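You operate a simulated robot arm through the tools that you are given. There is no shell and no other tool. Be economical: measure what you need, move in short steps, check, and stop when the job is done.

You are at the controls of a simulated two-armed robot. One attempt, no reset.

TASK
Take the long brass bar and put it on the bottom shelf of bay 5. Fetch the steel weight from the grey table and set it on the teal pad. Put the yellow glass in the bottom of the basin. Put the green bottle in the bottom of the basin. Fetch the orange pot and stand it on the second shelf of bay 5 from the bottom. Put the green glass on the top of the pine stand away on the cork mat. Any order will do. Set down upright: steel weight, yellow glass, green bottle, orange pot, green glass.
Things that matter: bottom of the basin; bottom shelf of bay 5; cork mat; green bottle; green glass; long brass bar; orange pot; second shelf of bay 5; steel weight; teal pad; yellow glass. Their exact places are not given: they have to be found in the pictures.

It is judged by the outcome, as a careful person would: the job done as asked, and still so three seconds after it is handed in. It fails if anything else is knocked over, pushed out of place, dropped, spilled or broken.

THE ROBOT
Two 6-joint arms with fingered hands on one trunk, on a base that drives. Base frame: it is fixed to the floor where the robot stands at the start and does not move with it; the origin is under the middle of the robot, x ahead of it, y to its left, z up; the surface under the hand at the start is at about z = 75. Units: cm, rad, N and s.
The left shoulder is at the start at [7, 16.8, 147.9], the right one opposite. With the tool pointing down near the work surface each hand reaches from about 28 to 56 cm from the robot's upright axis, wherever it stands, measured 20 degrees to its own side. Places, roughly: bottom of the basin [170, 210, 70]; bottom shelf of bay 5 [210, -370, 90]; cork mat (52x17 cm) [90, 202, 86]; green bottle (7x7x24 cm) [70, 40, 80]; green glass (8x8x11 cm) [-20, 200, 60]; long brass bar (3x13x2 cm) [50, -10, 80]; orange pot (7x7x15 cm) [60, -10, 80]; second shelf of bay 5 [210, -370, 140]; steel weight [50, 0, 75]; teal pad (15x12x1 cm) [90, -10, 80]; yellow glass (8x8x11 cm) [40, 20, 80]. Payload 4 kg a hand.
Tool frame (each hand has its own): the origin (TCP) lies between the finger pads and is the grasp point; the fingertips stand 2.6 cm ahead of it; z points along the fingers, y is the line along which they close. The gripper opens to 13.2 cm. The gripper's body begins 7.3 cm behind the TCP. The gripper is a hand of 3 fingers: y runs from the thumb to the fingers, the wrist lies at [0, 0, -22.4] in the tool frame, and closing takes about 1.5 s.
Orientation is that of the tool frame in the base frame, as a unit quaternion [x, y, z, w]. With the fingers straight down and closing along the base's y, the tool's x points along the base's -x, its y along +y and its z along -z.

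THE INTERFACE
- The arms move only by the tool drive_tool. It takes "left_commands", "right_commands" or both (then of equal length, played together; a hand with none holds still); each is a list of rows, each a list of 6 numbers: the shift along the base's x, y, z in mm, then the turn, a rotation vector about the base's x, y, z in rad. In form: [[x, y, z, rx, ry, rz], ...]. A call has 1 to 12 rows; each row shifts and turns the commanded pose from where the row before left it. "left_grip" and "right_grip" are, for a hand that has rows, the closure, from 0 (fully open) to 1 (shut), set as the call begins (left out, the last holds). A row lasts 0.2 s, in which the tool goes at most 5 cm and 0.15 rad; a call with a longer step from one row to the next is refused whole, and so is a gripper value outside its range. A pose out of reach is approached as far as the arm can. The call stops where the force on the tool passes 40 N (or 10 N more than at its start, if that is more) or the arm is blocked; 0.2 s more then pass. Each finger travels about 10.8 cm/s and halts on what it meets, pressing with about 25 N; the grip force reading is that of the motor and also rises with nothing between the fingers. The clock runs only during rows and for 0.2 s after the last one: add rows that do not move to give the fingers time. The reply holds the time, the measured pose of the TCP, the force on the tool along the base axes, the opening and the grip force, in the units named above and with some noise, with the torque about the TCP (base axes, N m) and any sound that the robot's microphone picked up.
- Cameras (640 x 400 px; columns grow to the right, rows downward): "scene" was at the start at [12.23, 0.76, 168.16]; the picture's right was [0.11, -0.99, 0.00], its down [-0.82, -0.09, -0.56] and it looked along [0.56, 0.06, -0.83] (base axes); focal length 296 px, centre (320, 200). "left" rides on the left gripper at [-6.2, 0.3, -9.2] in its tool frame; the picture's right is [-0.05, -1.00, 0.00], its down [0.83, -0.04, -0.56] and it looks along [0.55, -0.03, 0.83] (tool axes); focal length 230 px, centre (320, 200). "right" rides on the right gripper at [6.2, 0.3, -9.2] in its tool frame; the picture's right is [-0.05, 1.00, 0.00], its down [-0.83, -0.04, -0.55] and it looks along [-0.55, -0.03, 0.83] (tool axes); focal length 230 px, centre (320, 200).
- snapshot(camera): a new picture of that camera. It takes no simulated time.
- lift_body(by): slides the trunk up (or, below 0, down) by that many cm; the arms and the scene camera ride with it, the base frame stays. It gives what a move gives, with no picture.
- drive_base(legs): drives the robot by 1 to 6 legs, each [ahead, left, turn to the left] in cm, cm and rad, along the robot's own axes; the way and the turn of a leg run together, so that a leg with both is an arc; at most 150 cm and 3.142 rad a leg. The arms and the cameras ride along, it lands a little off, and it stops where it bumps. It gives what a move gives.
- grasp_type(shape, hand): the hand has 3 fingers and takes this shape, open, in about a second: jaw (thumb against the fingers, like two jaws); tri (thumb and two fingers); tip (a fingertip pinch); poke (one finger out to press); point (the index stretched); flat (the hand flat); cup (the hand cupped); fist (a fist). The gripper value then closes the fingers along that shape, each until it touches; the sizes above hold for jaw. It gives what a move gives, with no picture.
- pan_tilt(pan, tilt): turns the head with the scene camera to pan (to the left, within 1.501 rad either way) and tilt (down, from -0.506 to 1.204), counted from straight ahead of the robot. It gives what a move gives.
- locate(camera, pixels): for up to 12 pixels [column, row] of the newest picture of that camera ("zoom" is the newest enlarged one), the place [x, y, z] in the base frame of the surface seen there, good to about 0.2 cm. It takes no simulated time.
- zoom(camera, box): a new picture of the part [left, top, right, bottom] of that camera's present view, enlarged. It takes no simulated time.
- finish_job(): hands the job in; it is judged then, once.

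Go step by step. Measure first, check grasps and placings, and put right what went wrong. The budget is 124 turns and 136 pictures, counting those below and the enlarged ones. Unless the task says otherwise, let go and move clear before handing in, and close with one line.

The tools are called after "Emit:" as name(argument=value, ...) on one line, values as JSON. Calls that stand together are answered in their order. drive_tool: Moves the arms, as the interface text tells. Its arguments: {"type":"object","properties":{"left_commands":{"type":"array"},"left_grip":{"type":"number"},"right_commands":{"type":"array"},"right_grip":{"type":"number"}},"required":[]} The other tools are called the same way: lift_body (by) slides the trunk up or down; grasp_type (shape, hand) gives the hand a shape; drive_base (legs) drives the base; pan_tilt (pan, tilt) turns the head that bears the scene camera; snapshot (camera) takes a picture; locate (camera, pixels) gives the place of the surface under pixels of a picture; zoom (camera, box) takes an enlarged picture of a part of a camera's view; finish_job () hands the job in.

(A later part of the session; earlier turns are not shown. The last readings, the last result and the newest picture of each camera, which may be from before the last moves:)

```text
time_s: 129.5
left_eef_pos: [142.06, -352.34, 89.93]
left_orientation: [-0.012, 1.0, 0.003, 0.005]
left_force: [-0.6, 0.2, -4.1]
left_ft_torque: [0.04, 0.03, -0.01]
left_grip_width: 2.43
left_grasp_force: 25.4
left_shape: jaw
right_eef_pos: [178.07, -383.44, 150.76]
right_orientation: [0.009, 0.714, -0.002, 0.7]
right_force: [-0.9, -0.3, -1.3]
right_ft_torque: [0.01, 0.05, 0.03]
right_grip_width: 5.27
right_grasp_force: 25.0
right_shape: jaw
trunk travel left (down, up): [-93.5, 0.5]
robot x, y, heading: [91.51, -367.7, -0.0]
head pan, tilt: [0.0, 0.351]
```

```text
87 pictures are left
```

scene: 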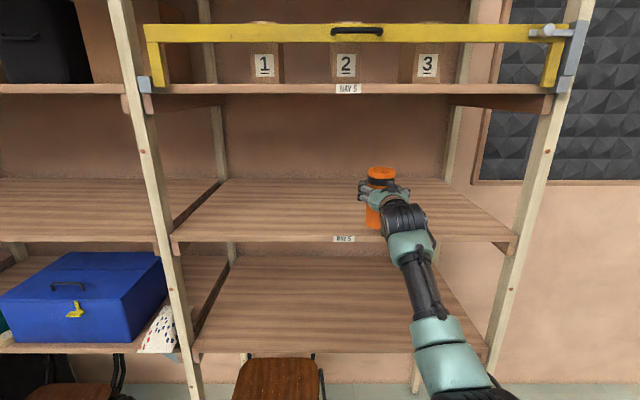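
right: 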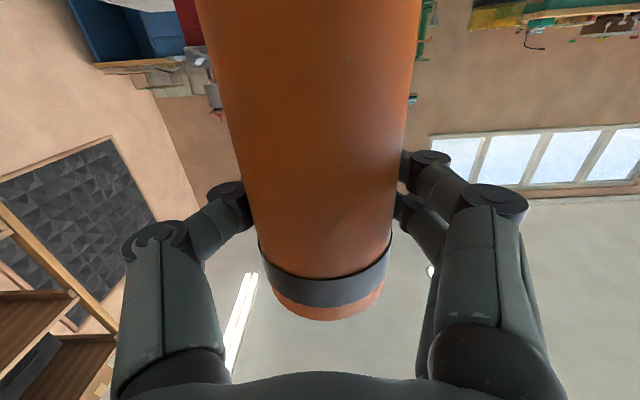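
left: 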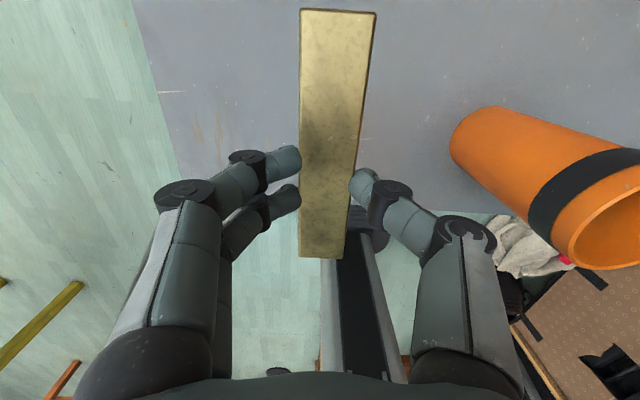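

Emit:
drive_base(legs=[[19, 0, 0]])

Emit:
lift_body(by=-3.5)

Emit:
snapshot(camera="scene")

Emit:
snapshot(camera="right")

```text
time_s: 131.0
left_eef_pos: [160.57, -352.32, 90.13]
left_orientation: [-0.013, 1.0, 0.003, 0.005]
left_force: [-0.7, -0.6, -3.7]
left_ft_torque: [0.0, 0.02, 0.0]
left_grip_width: 2.39
left_grasp_force: 25.3
left_shape: jaw
right_eef_pos: [196.62, -383.32, 151.09]
right_orientation: [0.01, 0.713, -0.002, 0.701]
right_force: [-0.7, 0.1, -1.7]
right_ft_torque: [0.02, 0.02, -0.01]
right_grip_width: 5.27
right_grasp_force: 24.6
right_shape: jaw
trunk travel left (down, up): [-93.5, 0.5]
robot x, y, heading: [109.78, -368.03, -0.002]
head pan, tilt: [0.0, 0.351]
```

```text
time_s: 131.8
left_eef_pos: [160.99, -352.26, 86.36]
left_orientation: [-0.012, 1.0, 0.003, 0.003]
left_force: [-0.7, -1.2, -3.5]
left_ft_torque: [-0.01, 0.06, -0.02]
left_grip_width: 2.44
left_grasp_force: 25.0
left_shape: jaw
right_eef_pos: [197.24, -383.27, 147.09]
right_orientation: [0.009, 0.715, -0.001, 0.699]
right_force: [-0.1, -0.4, -2.2]
right_ft_torque: [0.03, 0.0, -0.02]
right_grip_width: 5.33
right_grasp_force: 25.2
right_shape: jaw
trunk travel left (down, up): [-90.0, 4.0]
robot x, y, heading: [110.04, -367.46, -0.002]
head pan, tilt: [0.0, 0.351]
```

```text
86 pictures are left
```

scene: 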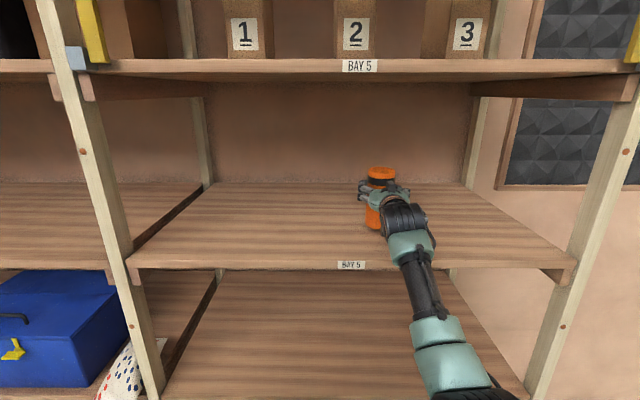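

```text
85 pictures are left
```

right: 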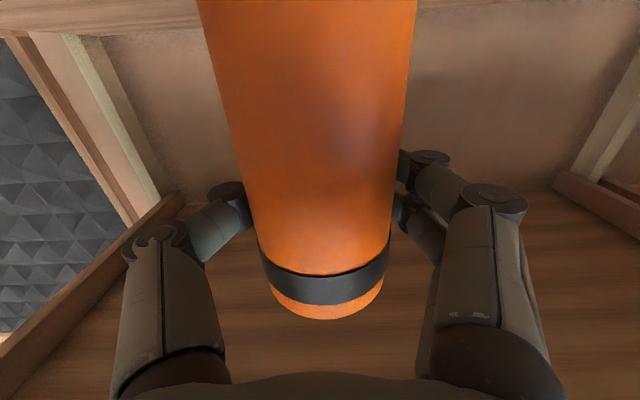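

Pot bottom should be ~0.6 cm above the shelf. I lower gently with force watch, release, and back straight off.

Emit:
drive_tool(right_commands=[[0, 0, -4, 0, 0, 0], [0, 0, -3, 0, 0, 0], [0, 0, -3, 0, 0, 0]])

Emit:
drive_tool(right_commands=[[0, 0, 0, 0, 0, 0], [0, 0, 0, 0, 0, 0], [0, 0, 0, 0, 0, 0], [0, 0, 0, 0, 0, 0], [0, 0, 0, 0, 0, 0], [0, 0, 0, 0, 0, 0]], right_grip=0)

Emit:
snapshot(camera="right")

```text
time_s: 132.6
left_eef_pos: [160.88, -352.26, 86.4]
left_orientation: [-0.012, 1.0, 0.003, 0.003]
left_force: [-0.3, 0.7, -4.1]
left_ft_torque: [0.02, 0.01, -0.02]
left_grip_width: 2.41
left_grasp_force: 24.9
left_shape: jaw
right_eef_pos: [197.13, -383.32, 146.3]
right_orientation: [0.009, 0.714, -0.001, 0.7]
right_force: [0.6, 0.9, -1.7]
right_ft_torque: [0.03, -0.01, 0.0]
right_grip_width: 5.27
right_grasp_force: 24.7
right_shape: jaw
trunk travel left (down, up): [-90.0, 4.0]
robot x, y, heading: [109.92, -367.28, -0.002]
head pan, tilt: [0.0, 0.351]
```

```text
time_s: 134.0
left_eef_pos: [160.78, -352.25, 86.39]
left_orientation: [-0.012, 1.0, 0.003, 0.003]
left_force: [0.5, 0.4, -3.7]
left_ft_torque: [0.02, 0.02, 0.01]
left_grip_width: 2.42
left_grasp_force: 25.0
left_shape: jaw
right_eef_pos: [197.06, -383.25, 146.15]
right_orientation: [0.008, 0.714, -0.001, 0.7]
right_force: [0.4, -0.7, 0.5]
right_ft_torque: [-0.02, 0.03, 0.01]
right_grip_width: 13.18
right_grasp_force: 0.1
right_shape: jaw
trunk travel left (down, up): [-90.0, 4.0]
robot x, y, heading: [109.91, -367.4, 0.002]
head pan, tilt: [0.0, 0.351]
```

```text
84 pictures are left
```

right: 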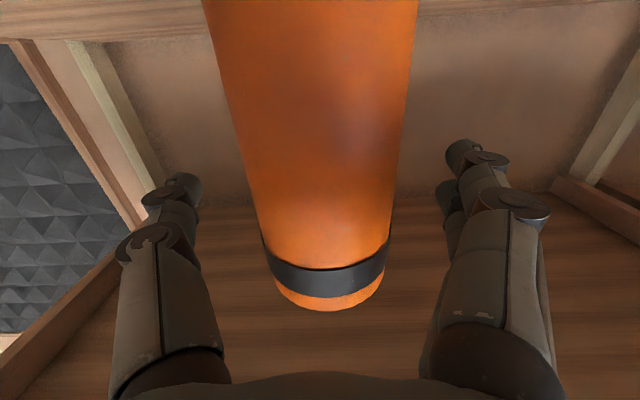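

The pot stands free. I back the base 40 cm and fold the right hand down and back out of the way.

Emit:
drive_base(legs=[[-40, 0, 0]])

Emit:
drive_tool(right_commands=[[-14, 0, -46, 0, 0.0873, 0], [-14, 0, -46, 0, 0.0873, 0], [-14, 0, -46, 0, 0.0873, 0], [-14, 0, -46, 0, 0.0873, 0], [-14, 0, -46, 0, 0.0873, 0], [-14, 0, -46, 0, 0.0873, 0], [-14, 0, -46, 0, 0.0873, 0], [-14, 0, -46, 0, 0.0873, 0], [-14, 0, -46, 0, 0.0873, 0]])

Emit:
drive_tool(right_commands=[[-38, 0, -27, 0, 0.0873, 0], [-38, 0, -27, 0, 0.0873, 0], [-38, 0, -27, 0, 0.0873, 0], [-38, 0, -27, 0, 0.0873, 0], [-38, 0, -27, 0, 0.0873, 0], [-38, 0, -27, 0, 0.0873, 0], [-38, 0, -27, 0, 0.0873, 0], [-38, 0, -27, 0, 0.0873, 0], [-38, 0, -27, 0, 0.0873, 0]])

Emit:
snapshot(camera="scene")

```text
time_s: 136.5
left_eef_pos: [121.02, -352.4, 86.47]
left_orientation: [-0.01, 1.0, 0.002, 0.003]
left_force: [-0.2, 0.4, -4.0]
left_ft_torque: [-0.02, 0.06, 0.02]
left_grip_width: 2.4
left_grasp_force: 24.8
left_shape: jaw
right_eef_pos: [157.28, -383.82, 146.04]
right_orientation: [0.011, 0.715, -0.003, 0.699]
right_force: [0.6, 0.4, 0.1]
right_ft_torque: [-0.02, -0.01, 0.02]
right_grip_width: 13.21
right_grasp_force: 0.1
right_shape: jaw
trunk travel left (down, up): [-90.0, 4.0]
robot x, y, heading: [69.73, -367.74, -0.007]
head pan, tilt: [0.0, 0.351]
```

```text
time_s: 138.5
left_eef_pos: [120.92, -352.53, 86.47]
left_orientation: [-0.009, 1.0, 0.003, 0.003]
left_force: [0.3, 0.2, -4.0]
left_ft_torque: [0.05, 0.04, -0.02]
left_grip_width: 2.41
left_grasp_force: 24.9
left_shape: jaw
right_eef_pos: [144.37, -384.18, 104.69]
right_orientation: [0.008, 0.928, -0.007, 0.372]
right_force: [-0.2, -0.7, 0.0]
right_ft_torque: [0.02, 0.04, -0.05]
right_grip_width: 13.18
right_grasp_force: 0.0
right_shape: jaw
trunk travel left (down, up): [-90.0, 4.0]
robot x, y, heading: [69.61, -367.7, 0.0]
head pan, tilt: [0.0, 0.351]
```

```text
time_s: 140.5
left_eef_pos: [120.78, -352.47, 86.48]
left_orientation: [-0.01, 1.0, 0.002, 0.003]
left_force: [0.6, -0.3, -3.5]
left_ft_torque: [0.0, 0.01, -0.03]
left_grip_width: 2.42
left_grasp_force: 25.0
left_shape: jaw
right_eef_pos: [109.88, -383.63, 80.52]
right_orientation: [0.006, 1.0, -0.009, -0.011]
right_force: [-0.1, 0.4, -0.1]
right_ft_torque: [0.02, 0.0, -0.01]
right_grip_width: 13.19
right_grasp_force: 0.0
right_shape: jaw
trunk travel left (down, up): [-90.0, 4.0]
robot x, y, heading: [69.82, -367.69, -0.006]
head pan, tilt: [0.0, 0.351]
```

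```text
83 pictures are left
```

scene: 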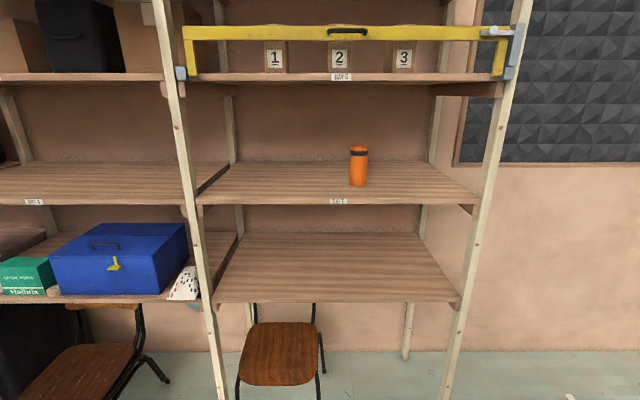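

The pot stands well on the second shelf (358,165). Now I extend the left hand with the bar, lower the trunk so the arm comes in level, and move toward the bottom shelf.

Emit:
drive_tool(left_commands=[[19, 0, 41, 0, 0, 0], [19, 0, 41, 0, 0, 0], [19, 0, 41, 0, 0, 0], [19, 0, 41, 0, 0, 0], [19, 0, 41, 0, 0, 0], [19, 0, 41, 0, 0, 0], [19, 0, 41, 0, 0, 0], [17, 0, 41, 0, 0, 0]])

Emit:
lift_body(by=-19)

Emit:
drive_base(legs=[[35, 0, 0]])

Emit:
pan_tilt(pan=0.1, tilt=0.4)

Emit:
snapshot(camera="scene")

Emit:
snapshot(camera="left")

```text
time_s: 142.3
left_eef_pos: [136.19, -352.68, 119.15]
left_orientation: [-0.01, 1.0, 0.002, 0.003]
left_force: [0.6, -1.0, -4.2]
left_ft_torque: [0.01, 0.03, 0.02]
left_grip_width: 2.4
left_grasp_force: 24.7
left_shape: jaw
right_eef_pos: [110.13, -383.74, 80.45]
right_orientation: [0.006, 1.0, -0.009, -0.011]
right_force: [-0.3, -0.4, -0.1]
right_ft_torque: [-0.01, 0.02, 0.01]
right_grip_width: 13.2
right_grasp_force: 0.0
right_shape: jaw
trunk travel left (down, up): [-90.0, 4.0]
robot x, y, heading: [69.84, -367.86, -0.003]
head pan, tilt: [0.0, 0.351]
```

```text
time_s: 144.4
left_eef_pos: [136.1, -352.84, 100.28]
left_orientation: [-0.01, 1.0, 0.002, 0.003]
left_force: [-0.5, -0.4, -3.8]
left_ft_torque: [0.0, 0.06, 0.01]
left_grip_width: 2.42
left_grasp_force: 24.7
left_shape: jaw
right_eef_pos: [110.09, -383.7, 61.54]
right_orientation: [0.005, 1.0, -0.009, -0.011]
right_force: [-0.2, -0.5, 0.7]
right_ft_torque: [0.01, 0.04, -0.01]
right_grip_width: 13.18
right_grasp_force: 0.1
right_shape: jaw
trunk travel left (down, up): [-71.0, 23.0]
robot x, y, heading: [69.68, -367.72, -0.002]
head pan, tilt: [0.0, 0.351]
```

```text
time_s: 146.7
left_eef_pos: [170.94, -353.0, 100.25]
left_orientation: [-0.008, 1.0, 0.003, 0.003]
left_force: [0.7, 0.1, -4.8]
left_ft_torque: [0.0, 0.02, -0.01]
left_grip_width: 2.43
left_grasp_force: 24.7
left_shape: jaw
right_eef_pos: [144.95, -383.96, 61.53]
right_orientation: [0.007, 1.0, -0.01, -0.01]
right_force: [0.1, 0.0, -0.2]
right_ft_torque: [0.01, 0.02, 0.03]
right_grip_width: 13.22
right_grasp_force: 0.1
right_shape: jaw
trunk travel left (down, up): [-71.0, 23.0]
robot x, y, heading: [104.75, -367.68, -0.006]
head pan, tilt: [0.0, 0.351]
```

```text
time_s: 147.3
left_eef_pos: [171.05, -352.86, 100.13]
left_orientation: [-0.009, 1.0, 0.003, 0.002]
left_force: [0.7, 0.0, -4.0]
left_ft_torque: [-0.01, 0.06, 0.0]
left_grip_width: 2.42
left_grasp_force: 24.6
left_shape: jaw
right_eef_pos: [144.91, -384.01, 61.54]
right_orientation: [0.007, 1.0, -0.009, -0.011]
right_force: [0.3, 0.2, 0.5]
right_ft_torque: [0.03, 0.01, -0.01]
right_grip_width: 13.2
right_grasp_force: 0.1
right_shape: jaw
trunk travel left (down, up): [-71.0, 23.0]
robot x, y, heading: [104.86, -367.91, -0.004]
head pan, tilt: [0.099, 0.4]
```

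```text
82 pictures are left
```

scene: 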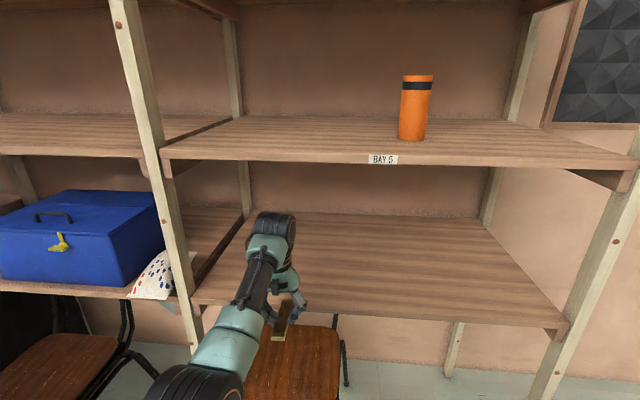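

```text
81 pictures are left
```

left: 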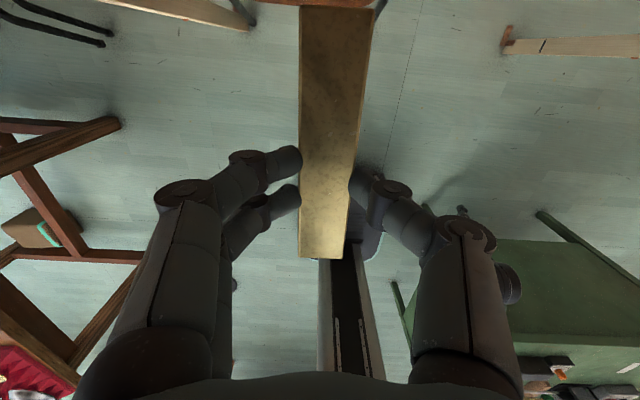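

Emit:
locate(camera="scene", pixels=[[272, 214], [260, 225], [250, 290], [235, 330], [180, 375], [380, 165], [205, 395]])

```text
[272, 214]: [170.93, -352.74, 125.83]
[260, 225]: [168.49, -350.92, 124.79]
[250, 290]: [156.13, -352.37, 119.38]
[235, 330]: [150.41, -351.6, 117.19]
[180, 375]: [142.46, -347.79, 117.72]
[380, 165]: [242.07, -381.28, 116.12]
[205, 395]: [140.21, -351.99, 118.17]
```

Emit:
locate(camera="scene", pixels=[[300, 160], [300, 157], [300, 154], [300, 150], [168, 172], [166, 165]])

```text
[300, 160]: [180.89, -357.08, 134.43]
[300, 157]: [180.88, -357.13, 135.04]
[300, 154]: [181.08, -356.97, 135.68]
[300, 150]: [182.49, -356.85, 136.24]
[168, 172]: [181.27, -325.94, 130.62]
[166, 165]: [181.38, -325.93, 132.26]
```

The wrist top is at 125.8, the shelf above begins at ~134: enough room. I drive in 21 cm and lower the bar.

Emit:
drive_base(legs=[[21.5, 0, 0]])

Emit:
snapshot(camera="left")

Emit:
drive_tool(left_commands=[[0, 0, -15, 0, 0, 0], [0, 0, -10, 0, 0, 0], [0, 0, -5, 0, 0, 0], [0, 0, -4, 0, 0, 0]])

Emit:
snapshot(camera="left")

```text
time_s: 149.0
left_eef_pos: [193.2, -353.18, 100.14]
left_orientation: [-0.009, 1.0, 0.003, 0.002]
left_force: [-0.3, 0.6, -3.6]
left_ft_torque: [0.0, 0.06, 0.0]
left_grip_width: 2.41
left_grasp_force: 24.9
left_shape: jaw
right_eef_pos: [166.99, -384.06, 61.6]
right_orientation: [0.007, 1.0, -0.01, -0.011]
right_force: [0.3, 0.3, 0.1]
right_ft_torque: [0.01, 0.01, -0.03]
right_grip_width: 13.18
right_grasp_force: 0.0
right_shape: jaw
trunk travel left (down, up): [-71.0, 23.0]
robot x, y, heading: [127.13, -368.16, -0.005]
head pan, tilt: [0.099, 0.4]
```

```text
80 pictures are left
```

left: 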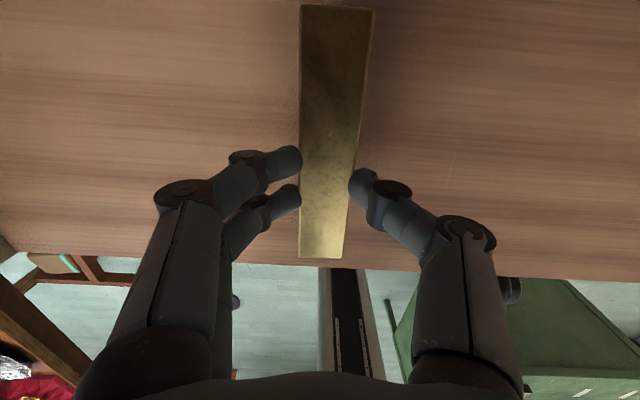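

```text
time_s: 150.0
left_eef_pos: [193.01, -353.28, 96.77]
left_orientation: [-0.008, 1.0, 0.003, 0.004]
left_force: [-1.2, -0.5, -2.7]
left_ft_torque: [0.04, -0.07, 0.02]
left_grip_width: 2.44
left_grasp_force: 25.6
left_shape: jaw
right_eef_pos: [166.92, -384.1, 61.55]
right_orientation: [0.007, 1.0, -0.01, -0.011]
right_force: [0.8, -0.1, -0.3]
right_ft_torque: [-0.02, 0.02, -0.02]
right_grip_width: 13.21
right_grasp_force: 0.1
right_shape: jaw
trunk travel left (down, up): [-71.0, 23.0]
robot x, y, heading: [126.89, -368.12, -0.0]
head pan, tilt: [0.099, 0.4]
```

```text
79 pictures are left
```

left: 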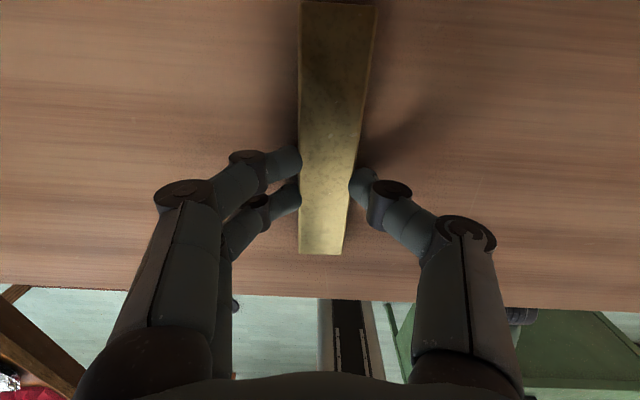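

The bar just touches the shelf (force dropped). I release, rise 4 cm and look.

Emit:
drive_tool(left_commands=[[0, 0, -1, 0, 0, 0], [0, 0, 0, 0, 0, 0], [0, 0, 0, 0, 0, 0], [0, 0, 0, 0, 0, 0], [0, 0, 0, 0, 0, 0], [0, 0, 20, 0, 0, 0], [0, 0, 20, 0, 0, 0]], left_grip=0.3)

Emit:
drive_base(legs=[[-60, 0, 0]])

Emit:
snapshot(camera="scene")

```text
time_s: 151.6
left_eef_pos: [193.16, -353.12, 100.83]
left_orientation: [-0.008, 1.0, 0.003, 0.003]
left_force: [-0.6, -0.4, 1.4]
left_ft_torque: [0.0, -0.02, -0.01]
left_grip_width: 9.19
left_grasp_force: 0.0
left_shape: jaw
right_eef_pos: [166.91, -384.04, 61.52]
right_orientation: [0.007, 1.0, -0.009, -0.01]
right_force: [0.2, -0.3, 0.2]
right_ft_torque: [0.01, 0.01, 0.01]
right_grip_width: 13.22
right_grasp_force: 0.1
right_shape: jaw
trunk travel left (down, up): [-71.0, 23.0]
robot x, y, heading: [126.64, -368.05, -0.01]
head pan, tilt: [0.099, 0.4]
```

```text
time_s: 155.1
left_eef_pos: [132.14, -352.78, 100.63]
left_orientation: [-0.007, 1.0, 0.003, 0.002]
left_force: [0.5, 1.0, -0.3]
left_ft_torque: [-0.02, -0.03, 0.01]
left_grip_width: 9.19
left_grasp_force: 0.1
left_shape: jaw
right_eef_pos: [105.87, -383.86, 61.56]
right_orientation: [0.009, 1.0, -0.009, -0.011]
right_force: [-0.2, 0.2, -0.3]
right_ft_torque: [0.02, 0.03, -0.02]
right_grip_width: 13.19
right_grasp_force: 0.1
right_shape: jaw
trunk travel left (down, up): [-71.0, 23.0]
robot x, y, heading: [65.68, -367.53, -0.009]
head pan, tilt: [0.099, 0.4]
```

```text
78 pictures are left
```

scene: 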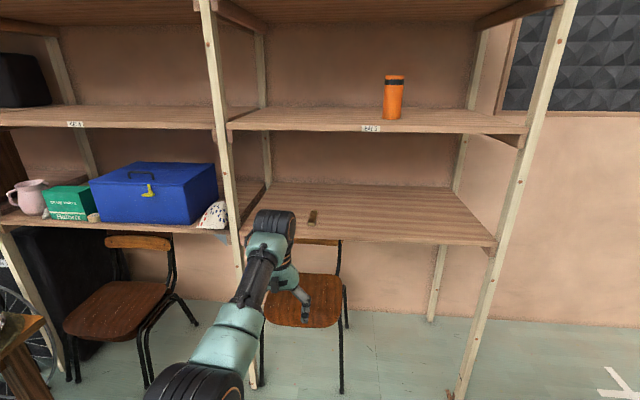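

The bar rests on the bottom shelf (312,217). I raise the trunk, back out and return along the lane to the left side of the grey table.

Emit:
lift_body(by=22.5)

Emit:
drive_base(legs=[[-103, 0, 0.009], [0, 0, -1.571]])

```text
time_s: 157.4
left_eef_pos: [132.18, -352.8, 123.26]
left_orientation: [-0.006, 1.0, 0.003, 0.003]
left_force: [0.7, -0.6, 0.3]
left_ft_torque: [0.01, -0.01, 0.02]
left_grip_width: 9.2
left_grasp_force: 0.1
left_shape: jaw
right_eef_pos: [105.87, -383.73, 84.05]
right_orientation: [0.009, 1.0, -0.01, -0.011]
right_force: [0.0, 0.1, 0.2]
right_ft_torque: [0.01, 0.02, 0.01]
right_grip_width: 13.18
right_grasp_force: 0.2
right_shape: jaw
trunk travel left (down, up): [-93.5, 0.5]
robot x, y, heading: [65.84, -367.31, -0.013]
head pan, tilt: [0.099, 0.4]
```

```text
time_s: 166.7
left_eef_pos: [-24.7, -432.42, 123.13]
left_orientation: [0.705, 0.709, -0.001, 0.005]
left_force: [0.3, 0.2, -0.3]
left_ft_torque: [-0.01, -0.01, -0.02]
left_grip_width: 9.21
left_grasp_force: 0.0
left_shape: jaw
right_eef_pos: [-55.42, -405.84, 84.03]
right_orientation: [0.716, 0.698, 0.001, -0.014]
right_force: [0.1, -0.2, -0.3]
right_ft_torque: [-0.01, 0.02, -0.03]
right_grip_width: 13.18
right_grasp_force: 0.1
right_shape: jaw
trunk travel left (down, up): [-93.5, 0.5]
robot x, y, heading: [-38.74, -366.24, -1.592]
head pan, tilt: [0.099, 0.4]
```

Emit:
drive_base(legs=[[0, 0, 0.021], [-150, 0, 0], [-108, 0, 0]])

Emit:
pan_tilt(pan=1.5, tilt=0.6)

Emit:
snapshot(camera="scene")

```text
time_s: 179.6
left_eef_pos: [-23.27, -174.45, 123.24]
left_orientation: [0.691, 0.722, 0.0, 0.005]
left_force: [0.1, 0.4, -0.2]
left_ft_torque: [0.03, 0.01, 0.01]
left_grip_width: 9.21
left_grasp_force: 0.0
left_shape: jaw
right_eef_pos: [-54.96, -149.23, 83.9]
right_orientation: [0.703, 0.712, 0.0, -0.013]
right_force: [0.1, -0.3, -0.1]
right_ft_torque: [0.03, -0.02, -0.01]
right_grip_width: 13.21
right_grasp_force: 0.2
right_shape: jaw
trunk travel left (down, up): [-93.5, 0.5]
robot x, y, heading: [-39.93, -108.58, -1.55]
head pan, tilt: [0.099, 0.4]
```

```text
time_s: 181.1
left_eef_pos: [-23.37, -174.47, 123.29]
left_orientation: [0.692, 0.722, 0.0, 0.005]
left_force: [-0.7, 0.1, 0.2]
left_ft_torque: [-0.02, 0.01, 0.0]
left_grip_width: 9.2
left_grasp_force: 0.2
left_shape: jaw
right_eef_pos: [-55.02, -149.13, 83.94]
right_orientation: [0.702, 0.712, 0.001, -0.014]
right_force: [0.7, 0.3, -1.1]
right_ft_torque: [0.0, 0.0, 0.01]
right_grip_width: 13.23
right_grasp_force: 0.1
right_shape: jaw
trunk travel left (down, up): [-93.5, 0.5]
robot x, y, heading: [-39.85, -108.71, -1.55]
head pan, tilt: [1.499, 0.6]
```

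```text
77 pictures are left
```

scene: 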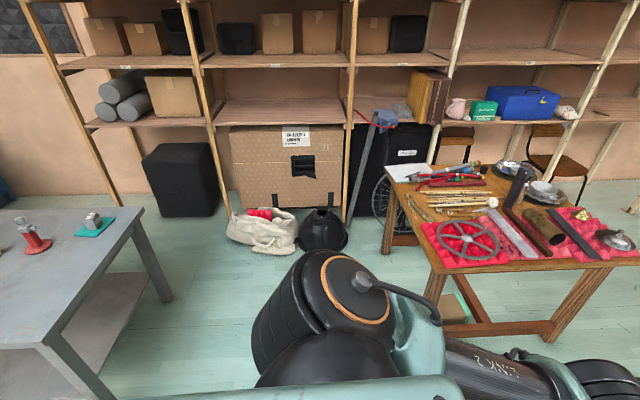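

Emit:
drive_base(legs=[[0, 0, -0.02], [-150, 0, 0], [-50, 0, 0], [0, 96, 0]])

Emit:
pan_tilt(pan=0.0, tilt=0.95)

Emit:
snapshot(camera="scene")

```text
time_s: 195.9
left_eef_pos: [69.24, 27.89, 123.26]
left_orientation: [0.689, 0.725, -0.001, 0.004]
left_force: [-0.2, 0.2, 0.4]
left_ft_torque: [-0.01, -0.02, -0.02]
left_grip_width: 9.19
left_grasp_force: 0.0
left_shape: jaw
right_eef_pos: [37.34, 52.85, 83.94]
right_orientation: [0.699, 0.715, 0.001, -0.014]
right_force: [0.0, 0.5, 0.0]
right_ft_torque: [0.0, -0.02, 0.02]
right_grip_width: 13.21
right_grasp_force: 0.2
right_shape: jaw
trunk travel left (down, up): [-93.5, 0.5]
robot x, y, heading: [52.19, 93.56, -1.544]
head pan, tilt: [1.499, 0.6]
```

```text
time_s: 197.6
left_eef_pos: [69.17, 27.89, 123.2]
left_orientation: [0.689, 0.725, -0.001, 0.004]
left_force: [0.0, 0.8, 0.6]
left_ft_torque: [0.01, -0.02, 0.02]
left_grip_width: 9.2
left_grasp_force: 0.0
left_shape: jaw
right_eef_pos: [37.33, 52.92, 84.0]
right_orientation: [0.7, 0.714, 0.001, -0.015]
right_force: [0.4, -0.2, -0.4]
right_ft_torque: [-0.03, 0.02, 0.01]
right_grip_width: 13.18
right_grasp_force: 0.1
right_shape: jaw
trunk travel left (down, up): [-93.5, 0.5]
robot x, y, heading: [52.24, 93.42, -1.544]
head pan, tilt: [0.0, 0.949]
```

```text
76 pictures are left
```

scene: 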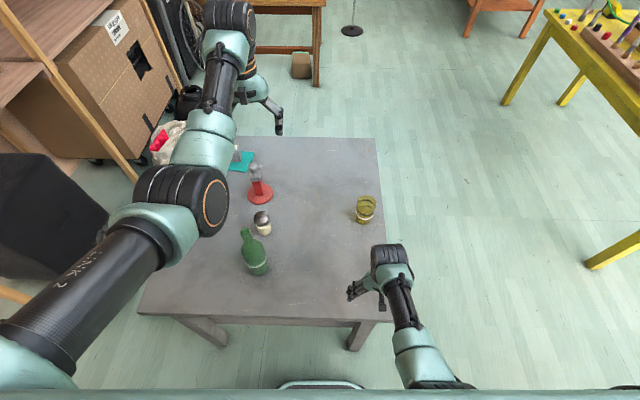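

All is standing: bottle (253,250), glass (365,208). I measure both.

Emit:
locate(camera="scene", pixels=[[245, 232], [247, 240], [250, 262], [268, 260], [258, 268], [262, 225], [357, 208], [374, 208], [365, 198], [365, 220], [250, 318], [259, 276]])

Emit:
zoom(camera="scene", box=[220, 180, 400, 300])

```text
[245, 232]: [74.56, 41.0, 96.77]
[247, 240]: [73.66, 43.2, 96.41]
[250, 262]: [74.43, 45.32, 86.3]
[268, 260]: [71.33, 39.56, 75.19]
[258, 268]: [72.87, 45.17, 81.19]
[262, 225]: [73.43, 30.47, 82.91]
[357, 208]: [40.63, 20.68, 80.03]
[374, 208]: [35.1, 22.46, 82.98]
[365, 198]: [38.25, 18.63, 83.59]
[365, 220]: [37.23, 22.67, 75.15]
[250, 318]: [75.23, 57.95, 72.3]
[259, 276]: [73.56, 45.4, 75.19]
```

```text
3.33 times, centred on (310, 240) of scene
```

zoom: 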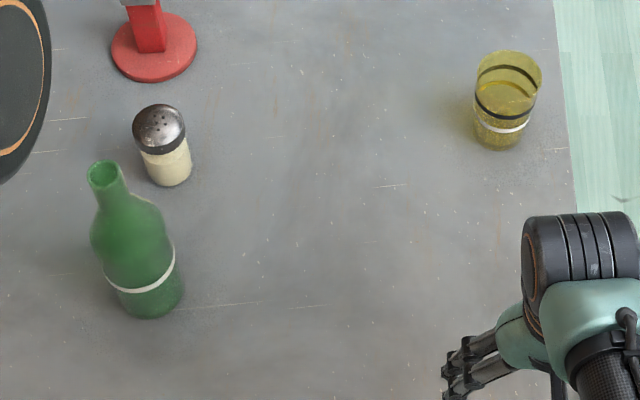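

Bottle centre about (73.9,42), top ~99. I back the base 7 cm and bring the left hand above the bottle.

Emit:
drive_base(legs=[[-7, 0, 0]])

Emit:
drive_tool(left_commands=[[24, 10, -30, 0, 0, 0], [24, 20, -30, 0, 0, 0], [0, 20, -30, 0, 0, 0], [0, 17, -30, 0, 0, 0], [0, 0, 0, 0, 0, 0]])

Emit:
snapshot(camera="left")

```text
time_s: 198.6
left_eef_pos: [69.03, 33.97, 122.72]
left_orientation: [0.689, 0.725, 0.002, 0.001]
left_force: [-0.1, -0.2, -0.7]
left_ft_torque: [0.04, -0.03, 0.01]
left_grip_width: 9.22
left_grasp_force: 0.0
left_shape: jaw
right_eef_pos: [37.14, 59.24, 83.69]
right_orientation: [0.7, 0.714, 0.003, -0.017]
right_force: [-0.1, -0.5, -0.2]
right_ft_torque: [0.07, 0.0, 0.0]
right_grip_width: 13.2
right_grasp_force: 0.1
right_shape: jaw
trunk travel left (down, up): [-93.5, 0.5]
robot x, y, heading: [52.03, 100.63, -1.544]
head pan, tilt: [0.0, 0.949]
```

```text
time_s: 199.8
left_eef_pos: [73.89, 41.56, 111.29]
left_orientation: [0.689, 0.725, 0.0, 0.004]
left_force: [0.9, 0.1, -1.1]
left_ft_torque: [-0.02, 0.05, -0.01]
left_grip_width: 9.2
left_grasp_force: 0.1
left_shape: jaw
right_eef_pos: [37.11, 59.71, 84.08]
right_orientation: [0.7, 0.714, 0.001, -0.014]
right_force: [0.3, 0.0, 0.7]
right_ft_torque: [-0.01, -0.04, -0.02]
right_grip_width: 13.21
right_grasp_force: 0.1
right_shape: jaw
trunk travel left (down, up): [-93.5, 0.5]
robot x, y, heading: [51.99, 100.61, -1.547]
head pan, tilt: [0.0, 0.949]
```

```text
74 pictures are left
```

left: 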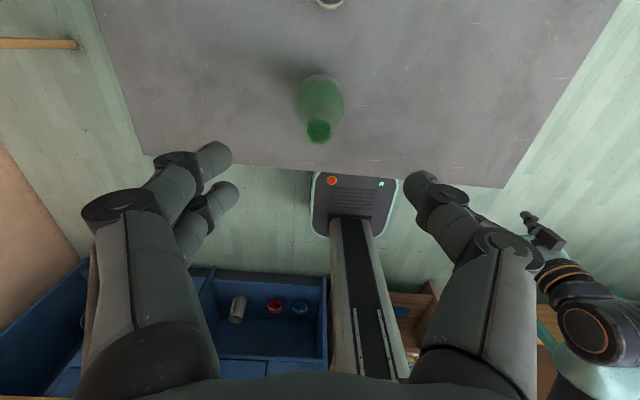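

The mouth is at (319,132); nearly on axis. I measure it precisely.

Emit:
locate(camera="left", pixels=[[319, 122], [319, 141], [309, 130], [330, 130], [319, 92], [319, 131]])

```text
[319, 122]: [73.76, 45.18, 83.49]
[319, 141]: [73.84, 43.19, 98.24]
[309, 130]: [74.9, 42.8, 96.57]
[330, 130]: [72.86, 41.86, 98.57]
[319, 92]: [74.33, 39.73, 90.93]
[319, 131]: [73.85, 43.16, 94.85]
```

Emit:
drive_tool(left_commands=[[0, 4, -45, 0, 0, 0], [0, 0, -45, 0, 0, 0], [0, 0, -45, 0, 0, 0], [0, 0, -43, 0, 0, 0], [0, 0, 0, 0, 0, 0]])

Emit:
drive_tool(left_commands=[[0, 0, 0, 0, 0, 0], [0, 0, 0, 0, 0, 0], [0, 0, 0, 0, 0, 0], [0, 0, 0, 0, 0, 0], [0, 0, 0, 0, 0, 0], [0, 0, 0, 0, 0, 0]], left_grip=1)

Emit:
snapshot(camera="left")

```text
time_s: 201.0
left_eef_pos: [73.76, 42.18, 93.31]
left_orientation: [0.69, 0.724, 0.0, 0.004]
left_force: [-0.3, 1.1, 0.1]
left_ft_torque: [0.01, -0.01, -0.01]
left_grip_width: 9.23
left_grasp_force: 0.0
left_shape: jaw
right_eef_pos: [37.05, 59.83, 84.05]
right_orientation: [0.701, 0.713, 0.0, -0.014]
right_force: [-0.3, -0.5, -0.9]
right_ft_torque: [0.0, -0.02, 0.0]
right_grip_width: 13.21
right_grasp_force: 0.1
right_shape: jaw
trunk travel left (down, up): [-93.5, 0.5]
robot x, y, heading: [51.98, 100.3, -1.54]
head pan, tilt: [0.0, 0.949]
```

```text
time_s: 202.4
left_eef_pos: [73.78, 42.18, 93.38]
left_orientation: [0.689, 0.724, -0.001, 0.005]
left_force: [0.6, 0.2, 1.8]
left_ft_torque: [0.02, -0.04, 0.04]
left_grip_width: 3.5
left_grasp_force: 25.2
left_shape: jaw
right_eef_pos: [37.13, 59.84, 84.09]
right_orientation: [0.7, 0.714, 0.0, -0.014]
right_force: [0.0, -0.1, 0.3]
right_ft_torque: [-0.06, -0.03, 0.04]
right_grip_width: 13.21
right_grasp_force: 0.0
right_shape: jaw
trunk travel left (down, up): [-93.5, 0.5]
robot x, y, heading: [51.73, 100.42, -1.543]
head pan, tilt: [0.0, 0.949]
```

```text
73 pictures are left
```

left: 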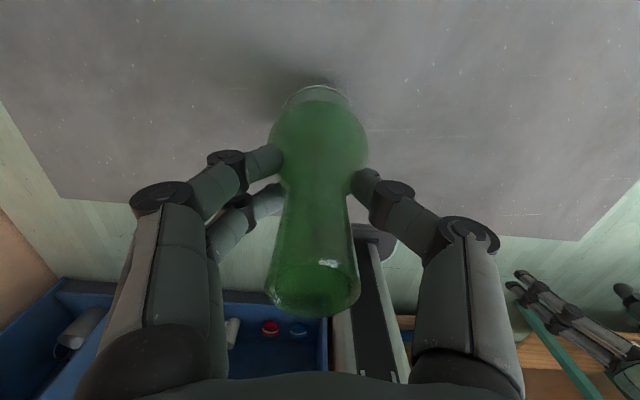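

Gripped at the neck (3.5 cm). I lift it slowly.

Emit:
drive_tool(left_commands=[[0, 0, 15, 0, 0, 0], [0, 0, 25, 0, 0, 0], [0, 0, 40, 0, 0, 0], [0, 0, 40, 0, 0, 0], [0, 0, 0, 0, 0, 0]])

Emit:
snapshot(camera="left")

Emit:
snapshot(camera="scene")

Emit:
snapshot(camera="right")

```text
time_s: 203.6
left_eef_pos: [73.92, 42.09, 105.23]
left_orientation: [0.689, 0.724, 0.0, 0.004]
left_force: [0.4, -0.2, -4.6]
left_ft_torque: [0.01, 0.03, 0.03]
left_grip_width: 3.45
left_grasp_force: 25.2
left_shape: jaw
right_eef_pos: [37.26, 59.72, 84.17]
right_orientation: [0.7, 0.714, 0.0, -0.014]
right_force: [0.1, 0.4, -0.1]
right_ft_torque: [0.0, 0.01, 0.0]
right_grip_width: 13.23
right_grasp_force: 0.0
right_shape: jaw
trunk travel left (down, up): [-93.5, 0.5]
robot x, y, heading: [51.97, 100.3, -1.541]
head pan, tilt: [0.0, 0.949]
```

```text
72 pictures are left
```

left: 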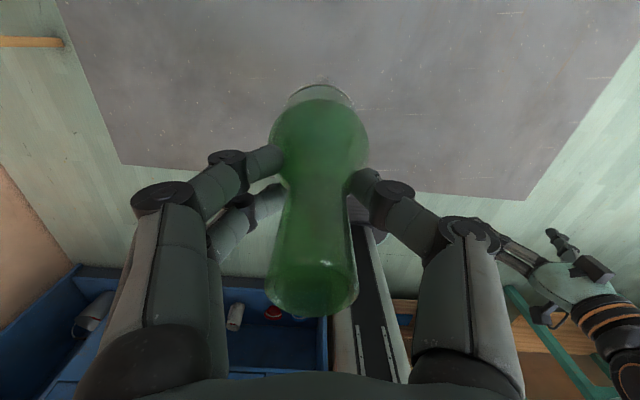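

```text
71 pictures are left
```

scene: 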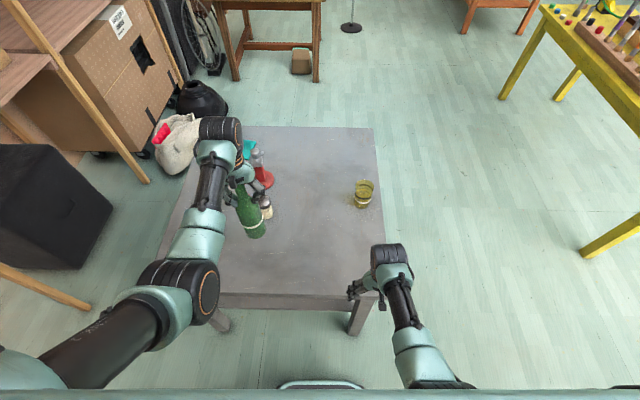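

```text
70 pictures are left
```

right: 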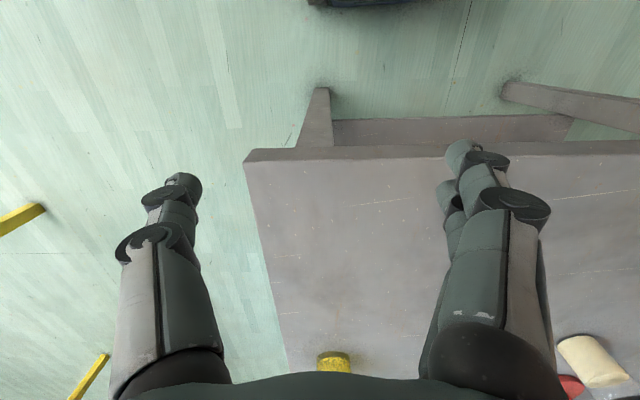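

The bottle hangs upright (4.6 N). I raise it a bit, extend the right hand forward and up, then drive round to the front of the table for the glass.

Emit:
drive_tool(left_commands=[[0, 0, 10, 0, 0, 0], [0, 0, 10, 0, 0, 0], [0, 0, 10, 0, 0, 0], [0, 0, 10, 0, 0, 0], [0, 0, 10, 0, 0, 0], [0, 0, 5, 0, 0, 0]], right_commands=[[0, -23, 38, 0, 0, 0], [0, -23, 38, 0, 0, 0], [0, -23, 38, 0, 0, 0], [0, -23, 38, 0, 0, 0], [0, -25, 38, 0, 0, 0], [0, -28, 38, 0, 0, 0]])

Emit:
drive_base(legs=[[0, -69, 0], [0, 0, 1.541]])

Emit:
pan_tilt(pan=-0.4, tilt=0.9)

Emit:
snapshot(camera="scene")

```text
time_s: 205.0
left_eef_pos: [74.0, 41.88, 110.88]
left_orientation: [0.689, 0.724, 0.0, 0.004]
left_force: [-0.9, -0.5, -5.2]
left_ft_torque: [-0.02, 0.03, 0.03]
left_grip_width: 3.45
left_grasp_force: 25.3
left_shape: jaw
right_eef_pos: [37.31, 45.15, 107.03]
right_orientation: [0.7, 0.714, 0.001, -0.014]
right_force: [-0.1, 0.0, 0.3]
right_ft_torque: [0.04, -0.05, -0.01]
right_grip_width: 13.2
right_grasp_force: 0.0
right_shape: jaw
trunk travel left (down, up): [-93.5, 0.5]
robot x, y, heading: [52.04, 100.37, -1.542]
head pan, tilt: [0.0, 0.949]
```

```text
time_s: 212.6
left_eef_pos: [41.95, 119.17, 110.85]
left_orientation: [-0.008, 1.0, 0.002, 0.003]
left_force: [0.2, -0.3, -4.8]
left_ft_torque: [0.0, -0.02, 0.01]
left_grip_width: 3.4
left_grasp_force: 24.8
left_shape: jaw
right_eef_pos: [37.22, 82.6, 106.96]
right_orientation: [0.006, 1.0, -0.01, -0.01]
right_force: [0.0, -0.3, 0.3]
right_ft_torque: [-0.05, 0.02, -0.03]
right_grip_width: 13.19
right_grasp_force: 0.1
right_shape: jaw
trunk travel left (down, up): [-93.5, 0.5]
robot x, y, heading: [-17.24, 99.45, -0.003]
head pan, tilt: [0.0, 0.949]
```

```text
time_s: 213.4
left_eef_pos: [41.93, 119.15, 111.0]
left_orientation: [-0.009, 1.0, 0.002, 0.003]
left_force: [-0.4, -0.3, -5.5]
left_ft_torque: [0.01, 0.03, -0.01]
left_grip_width: 3.39
left_grasp_force: 24.8
left_shape: jaw
right_eef_pos: [37.23, 82.58, 107.04]
right_orientation: [0.006, 1.0, -0.01, -0.01]
right_force: [0.1, 0.1, -0.1]
right_ft_torque: [0.01, 0.02, 0.04]
right_grip_width: 13.22
right_grasp_force: 0.2
right_shape: jaw
trunk travel left (down, up): [-93.5, 0.5]
robot x, y, heading: [-17.42, 99.25, -0.009]
head pan, tilt: [-0.4, 0.901]
```

```text
69 pictures are left
```

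scene: 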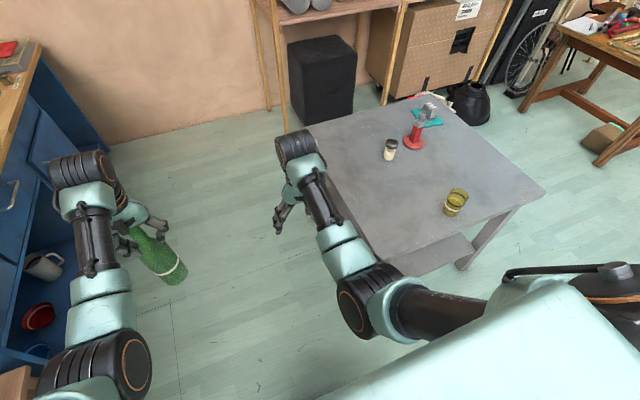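

Emit:
drive_base(legs=[[0, -61, 0.008]])

Emit:
snapshot(camera="right")

Emit:
snapshot(camera="left")

```text
time_s: 216.9
left_eef_pos: [41.62, 58.61, 110.84]
left_orientation: [-0.017, 1.0, 0.001, 0.002]
left_force: [-0.7, 0.3, -4.4]
left_ft_torque: [-0.03, 0.02, -0.02]
left_grip_width: 3.39
left_grasp_force: 24.3
left_shape: jaw
right_eef_pos: [37.69, 21.85, 107.06]
right_orientation: [-0.001, 1.0, -0.011, -0.011]
right_force: [0.1, 0.5, 1.1]
right_ft_torque: [-0.02, 0.0, -0.01]
right_grip_width: 13.21
right_grasp_force: 0.2
right_shape: jaw
trunk travel left (down, up): [-93.5, 0.5]
robot x, y, heading: [-17.28, 37.78, 0.007]
head pan, tilt: [-0.4, 0.901]
```

```text
68 pictures are left
```

right: 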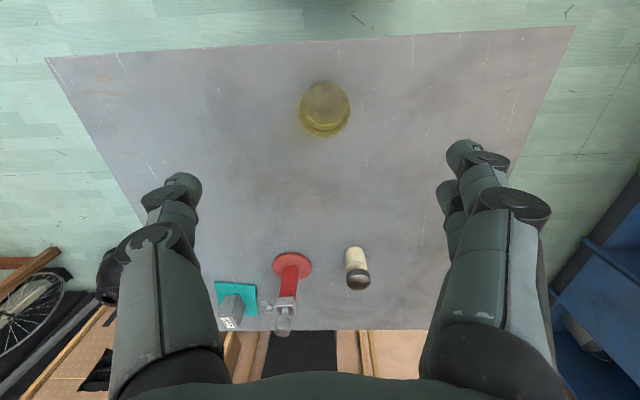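

```text
67 pictures are left
```

left: 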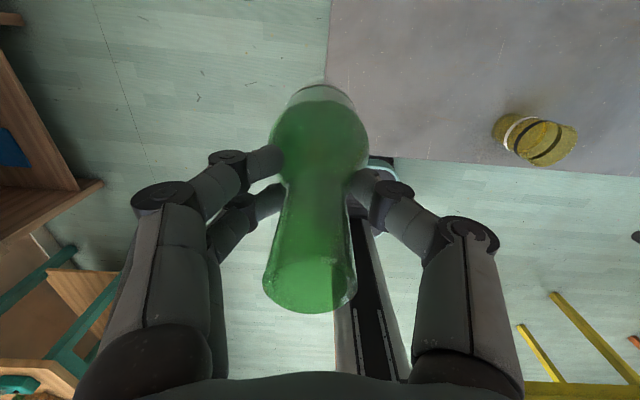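

Bottle is steady. The glass is at (325,108) in the right picture; I measure rim and sides.

Emit:
locate(camera="right", pixels=[[302, 108], [349, 106], [325, 136], [325, 128], [325, 82], [325, 100], [306, 125], [345, 124]])

Emit:
zoom(camera="right", box=[275, 60, 375, 150])

```text
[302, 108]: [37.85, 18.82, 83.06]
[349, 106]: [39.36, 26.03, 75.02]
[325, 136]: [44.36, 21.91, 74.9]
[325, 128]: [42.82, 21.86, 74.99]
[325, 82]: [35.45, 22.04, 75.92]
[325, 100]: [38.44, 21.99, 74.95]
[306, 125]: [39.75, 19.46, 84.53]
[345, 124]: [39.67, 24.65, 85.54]
```

```text
4.44 times, centred on (325, 105) of right
```

zoom: 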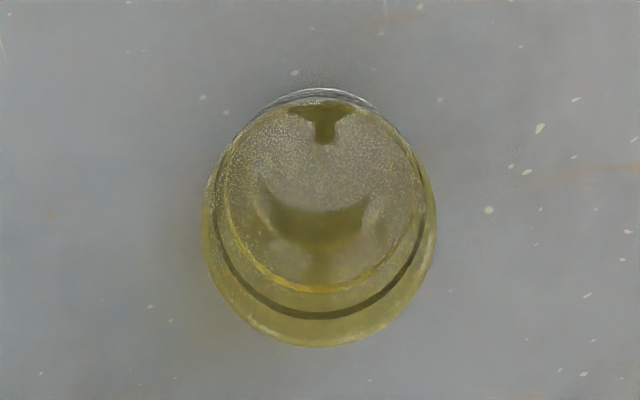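

Glass centre ≈ (38.4,22.0), rim 86. I lower the trunk 8 cm, then descend around it.

Emit:
lift_body(by=-8)

Emit:
drive_tool(right_commands=[[7, 2, -30, 0, 0.02, 0], [0, 0, -40, 0, 0, 0], [0, 0, -40, 0, 0, 0], [0, 0, -40, 0, 0, 0], [0, 0, -30, 0, 0, 0], [0, 0, 0, 0, 0, 0]])

Emit:
snapshot(camera="right")

```text
time_s: 218.1
left_eef_pos: [41.7, 58.46, 102.96]
left_orientation: [-0.016, 1.0, 0.002, 0.003]
left_force: [0.1, 0.2, -4.6]
left_ft_torque: [-0.06, -0.01, 0.02]
left_grip_width: 3.42
left_grasp_force: 25.1
left_shape: jaw
right_eef_pos: [37.56, 21.89, 99.04]
right_orientation: [-0.001, 1.0, -0.01, -0.011]
right_force: [1.0, -0.7, 0.4]
right_ft_torque: [0.0, -0.03, 0.01]
right_grip_width: 13.22
right_grasp_force: 0.0
right_shape: jaw
trunk travel left (down, up): [-85.5, 8.5]
robot x, y, heading: [-17.02, 37.87, 0.001]
head pan, tilt: [-0.4, 0.901]
```

```text
time_s: 219.5
left_eef_pos: [41.58, 58.28, 102.84]
left_orientation: [-0.015, 1.0, 0.003, 0.002]
left_force: [0.4, 0.4, -3.9]
left_ft_torque: [-0.02, -0.01, 0.02]
left_grip_width: 3.41
left_grasp_force: 25.1
left_shape: jaw
right_eef_pos: [37.99, 21.66, 80.98]
right_orientation: [-0.001, 1.0, -0.009, -0.02]
right_force: [-0.8, 0.2, -0.4]
right_ft_torque: [0.01, 0.01, -0.02]
right_grip_width: 13.2
right_grasp_force: 0.1
right_shape: jaw
trunk travel left (down, up): [-85.5, 8.5]
robot x, y, heading: [-17.49, 37.37, 0.011]
head pan, tilt: [-0.4, 0.901]
```

```text
65 pictures are left
```

right: 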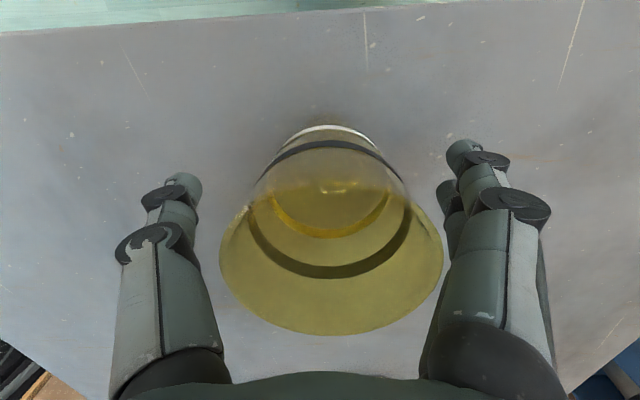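

The glass is centred between the fingers. I correct the small tilt and close.

Emit:
drive_tool(right_commands=[[3, 2, 0, 0.02, -0.04, 0], [0, 0, 0, 0, 0, 0]])

Emit:
drive_tool(right_commands=[[0, 0, 0, 0, 0, 0], [0, 0, 0, 0, 0, 0], [0, 0, 0, 0, 0, 0], [0, 0, 0, 0, 0, 0], [0, 0, 0, 0, 0, 0], [0, 0, 0, 0, 0, 0]], right_grip=1)

Emit:
drive_tool(right_commands=[[0, 0, 15, 0, 0, 0], [0, 0, 30, 0, 0, 0], [0, 0, 40, 0, 0, 0], [0, 0, 40, 0, 0, 0], [0, 0, 30, 0, 0, 0]])

Emit:
snapshot(camera="right")

```text
time_s: 220.1
left_eef_pos: [41.71, 58.37, 102.97]
left_orientation: [-0.016, 1.0, 0.003, 0.003]
left_force: [-0.3, -1.3, -5.4]
left_ft_torque: [-0.03, -0.01, 0.0]
left_grip_width: 3.42
left_grasp_force: 25.0
left_shape: jaw
right_eef_pos: [38.38, 21.88, 80.93]
right_orientation: [0.0, 1.0, 0.001, 0.0]
right_force: [-0.3, 0.3, 0.4]
right_ft_torque: [0.05, 0.01, 0.0]
right_grip_width: 13.23
right_grasp_force: 0.1
right_shape: jaw
trunk travel left (down, up): [-85.5, 8.5]
robot x, y, heading: [-17.37, 37.53, 0.009]
head pan, tilt: [-0.4, 0.901]
```

```text
time_s: 221.5
left_eef_pos: [41.73, 58.36, 102.82]
left_orientation: [-0.016, 1.0, 0.003, 0.003]
left_force: [-1.9, -0.7, -4.8]
left_ft_torque: [-0.02, 0.0, 0.02]
left_grip_width: 3.42
left_grasp_force: 24.6
left_shape: jaw
right_eef_pos: [38.42, 21.83, 81.01]
right_orientation: [-0.001, 1.0, 0.0, 0.0]
right_force: [0.5, 1.1, 0.2]
right_ft_torque: [0.0, 0.02, 0.01]
right_grip_width: 5.42
right_grasp_force: 25.4
right_shape: jaw
trunk travel left (down, up): [-85.5, 8.5]
robot x, y, heading: [-17.71, 37.7, 0.01]
head pan, tilt: [-0.4, 0.901]
```

```text
time_s: 222.7
left_eef_pos: [41.77, 58.52, 102.94]
left_orientation: [-0.016, 1.0, 0.003, 0.002]
left_force: [-0.5, 0.0, -5.1]
left_ft_torque: [0.0, 0.02, -0.03]
left_grip_width: 3.4
left_grasp_force: 25.0
left_shape: jaw
right_eef_pos: [38.62, 22.14, 96.6]
right_orientation: [-0.001, 1.0, 0.0, 0.0]
right_force: [-2.1, -0.3, -2.4]
right_ft_torque: [-0.02, -0.01, 0.01]
right_grip_width: 5.42
right_grasp_force: 25.0
right_shape: jaw
trunk travel left (down, up): [-85.5, 8.5]
robot x, y, heading: [-17.19, 37.57, 0.01]
head pan, tilt: [-0.4, 0.901]
```

```text
64 pictures are left
```

right: 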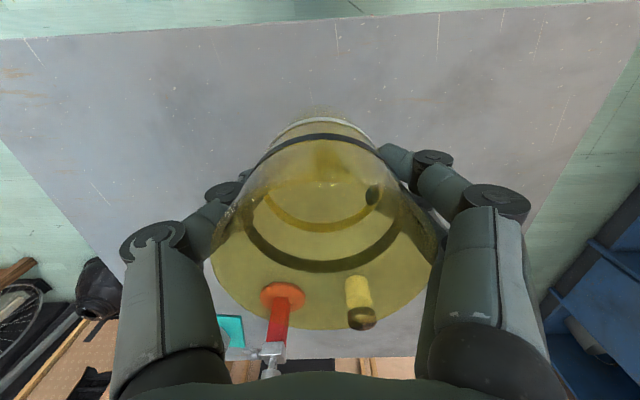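

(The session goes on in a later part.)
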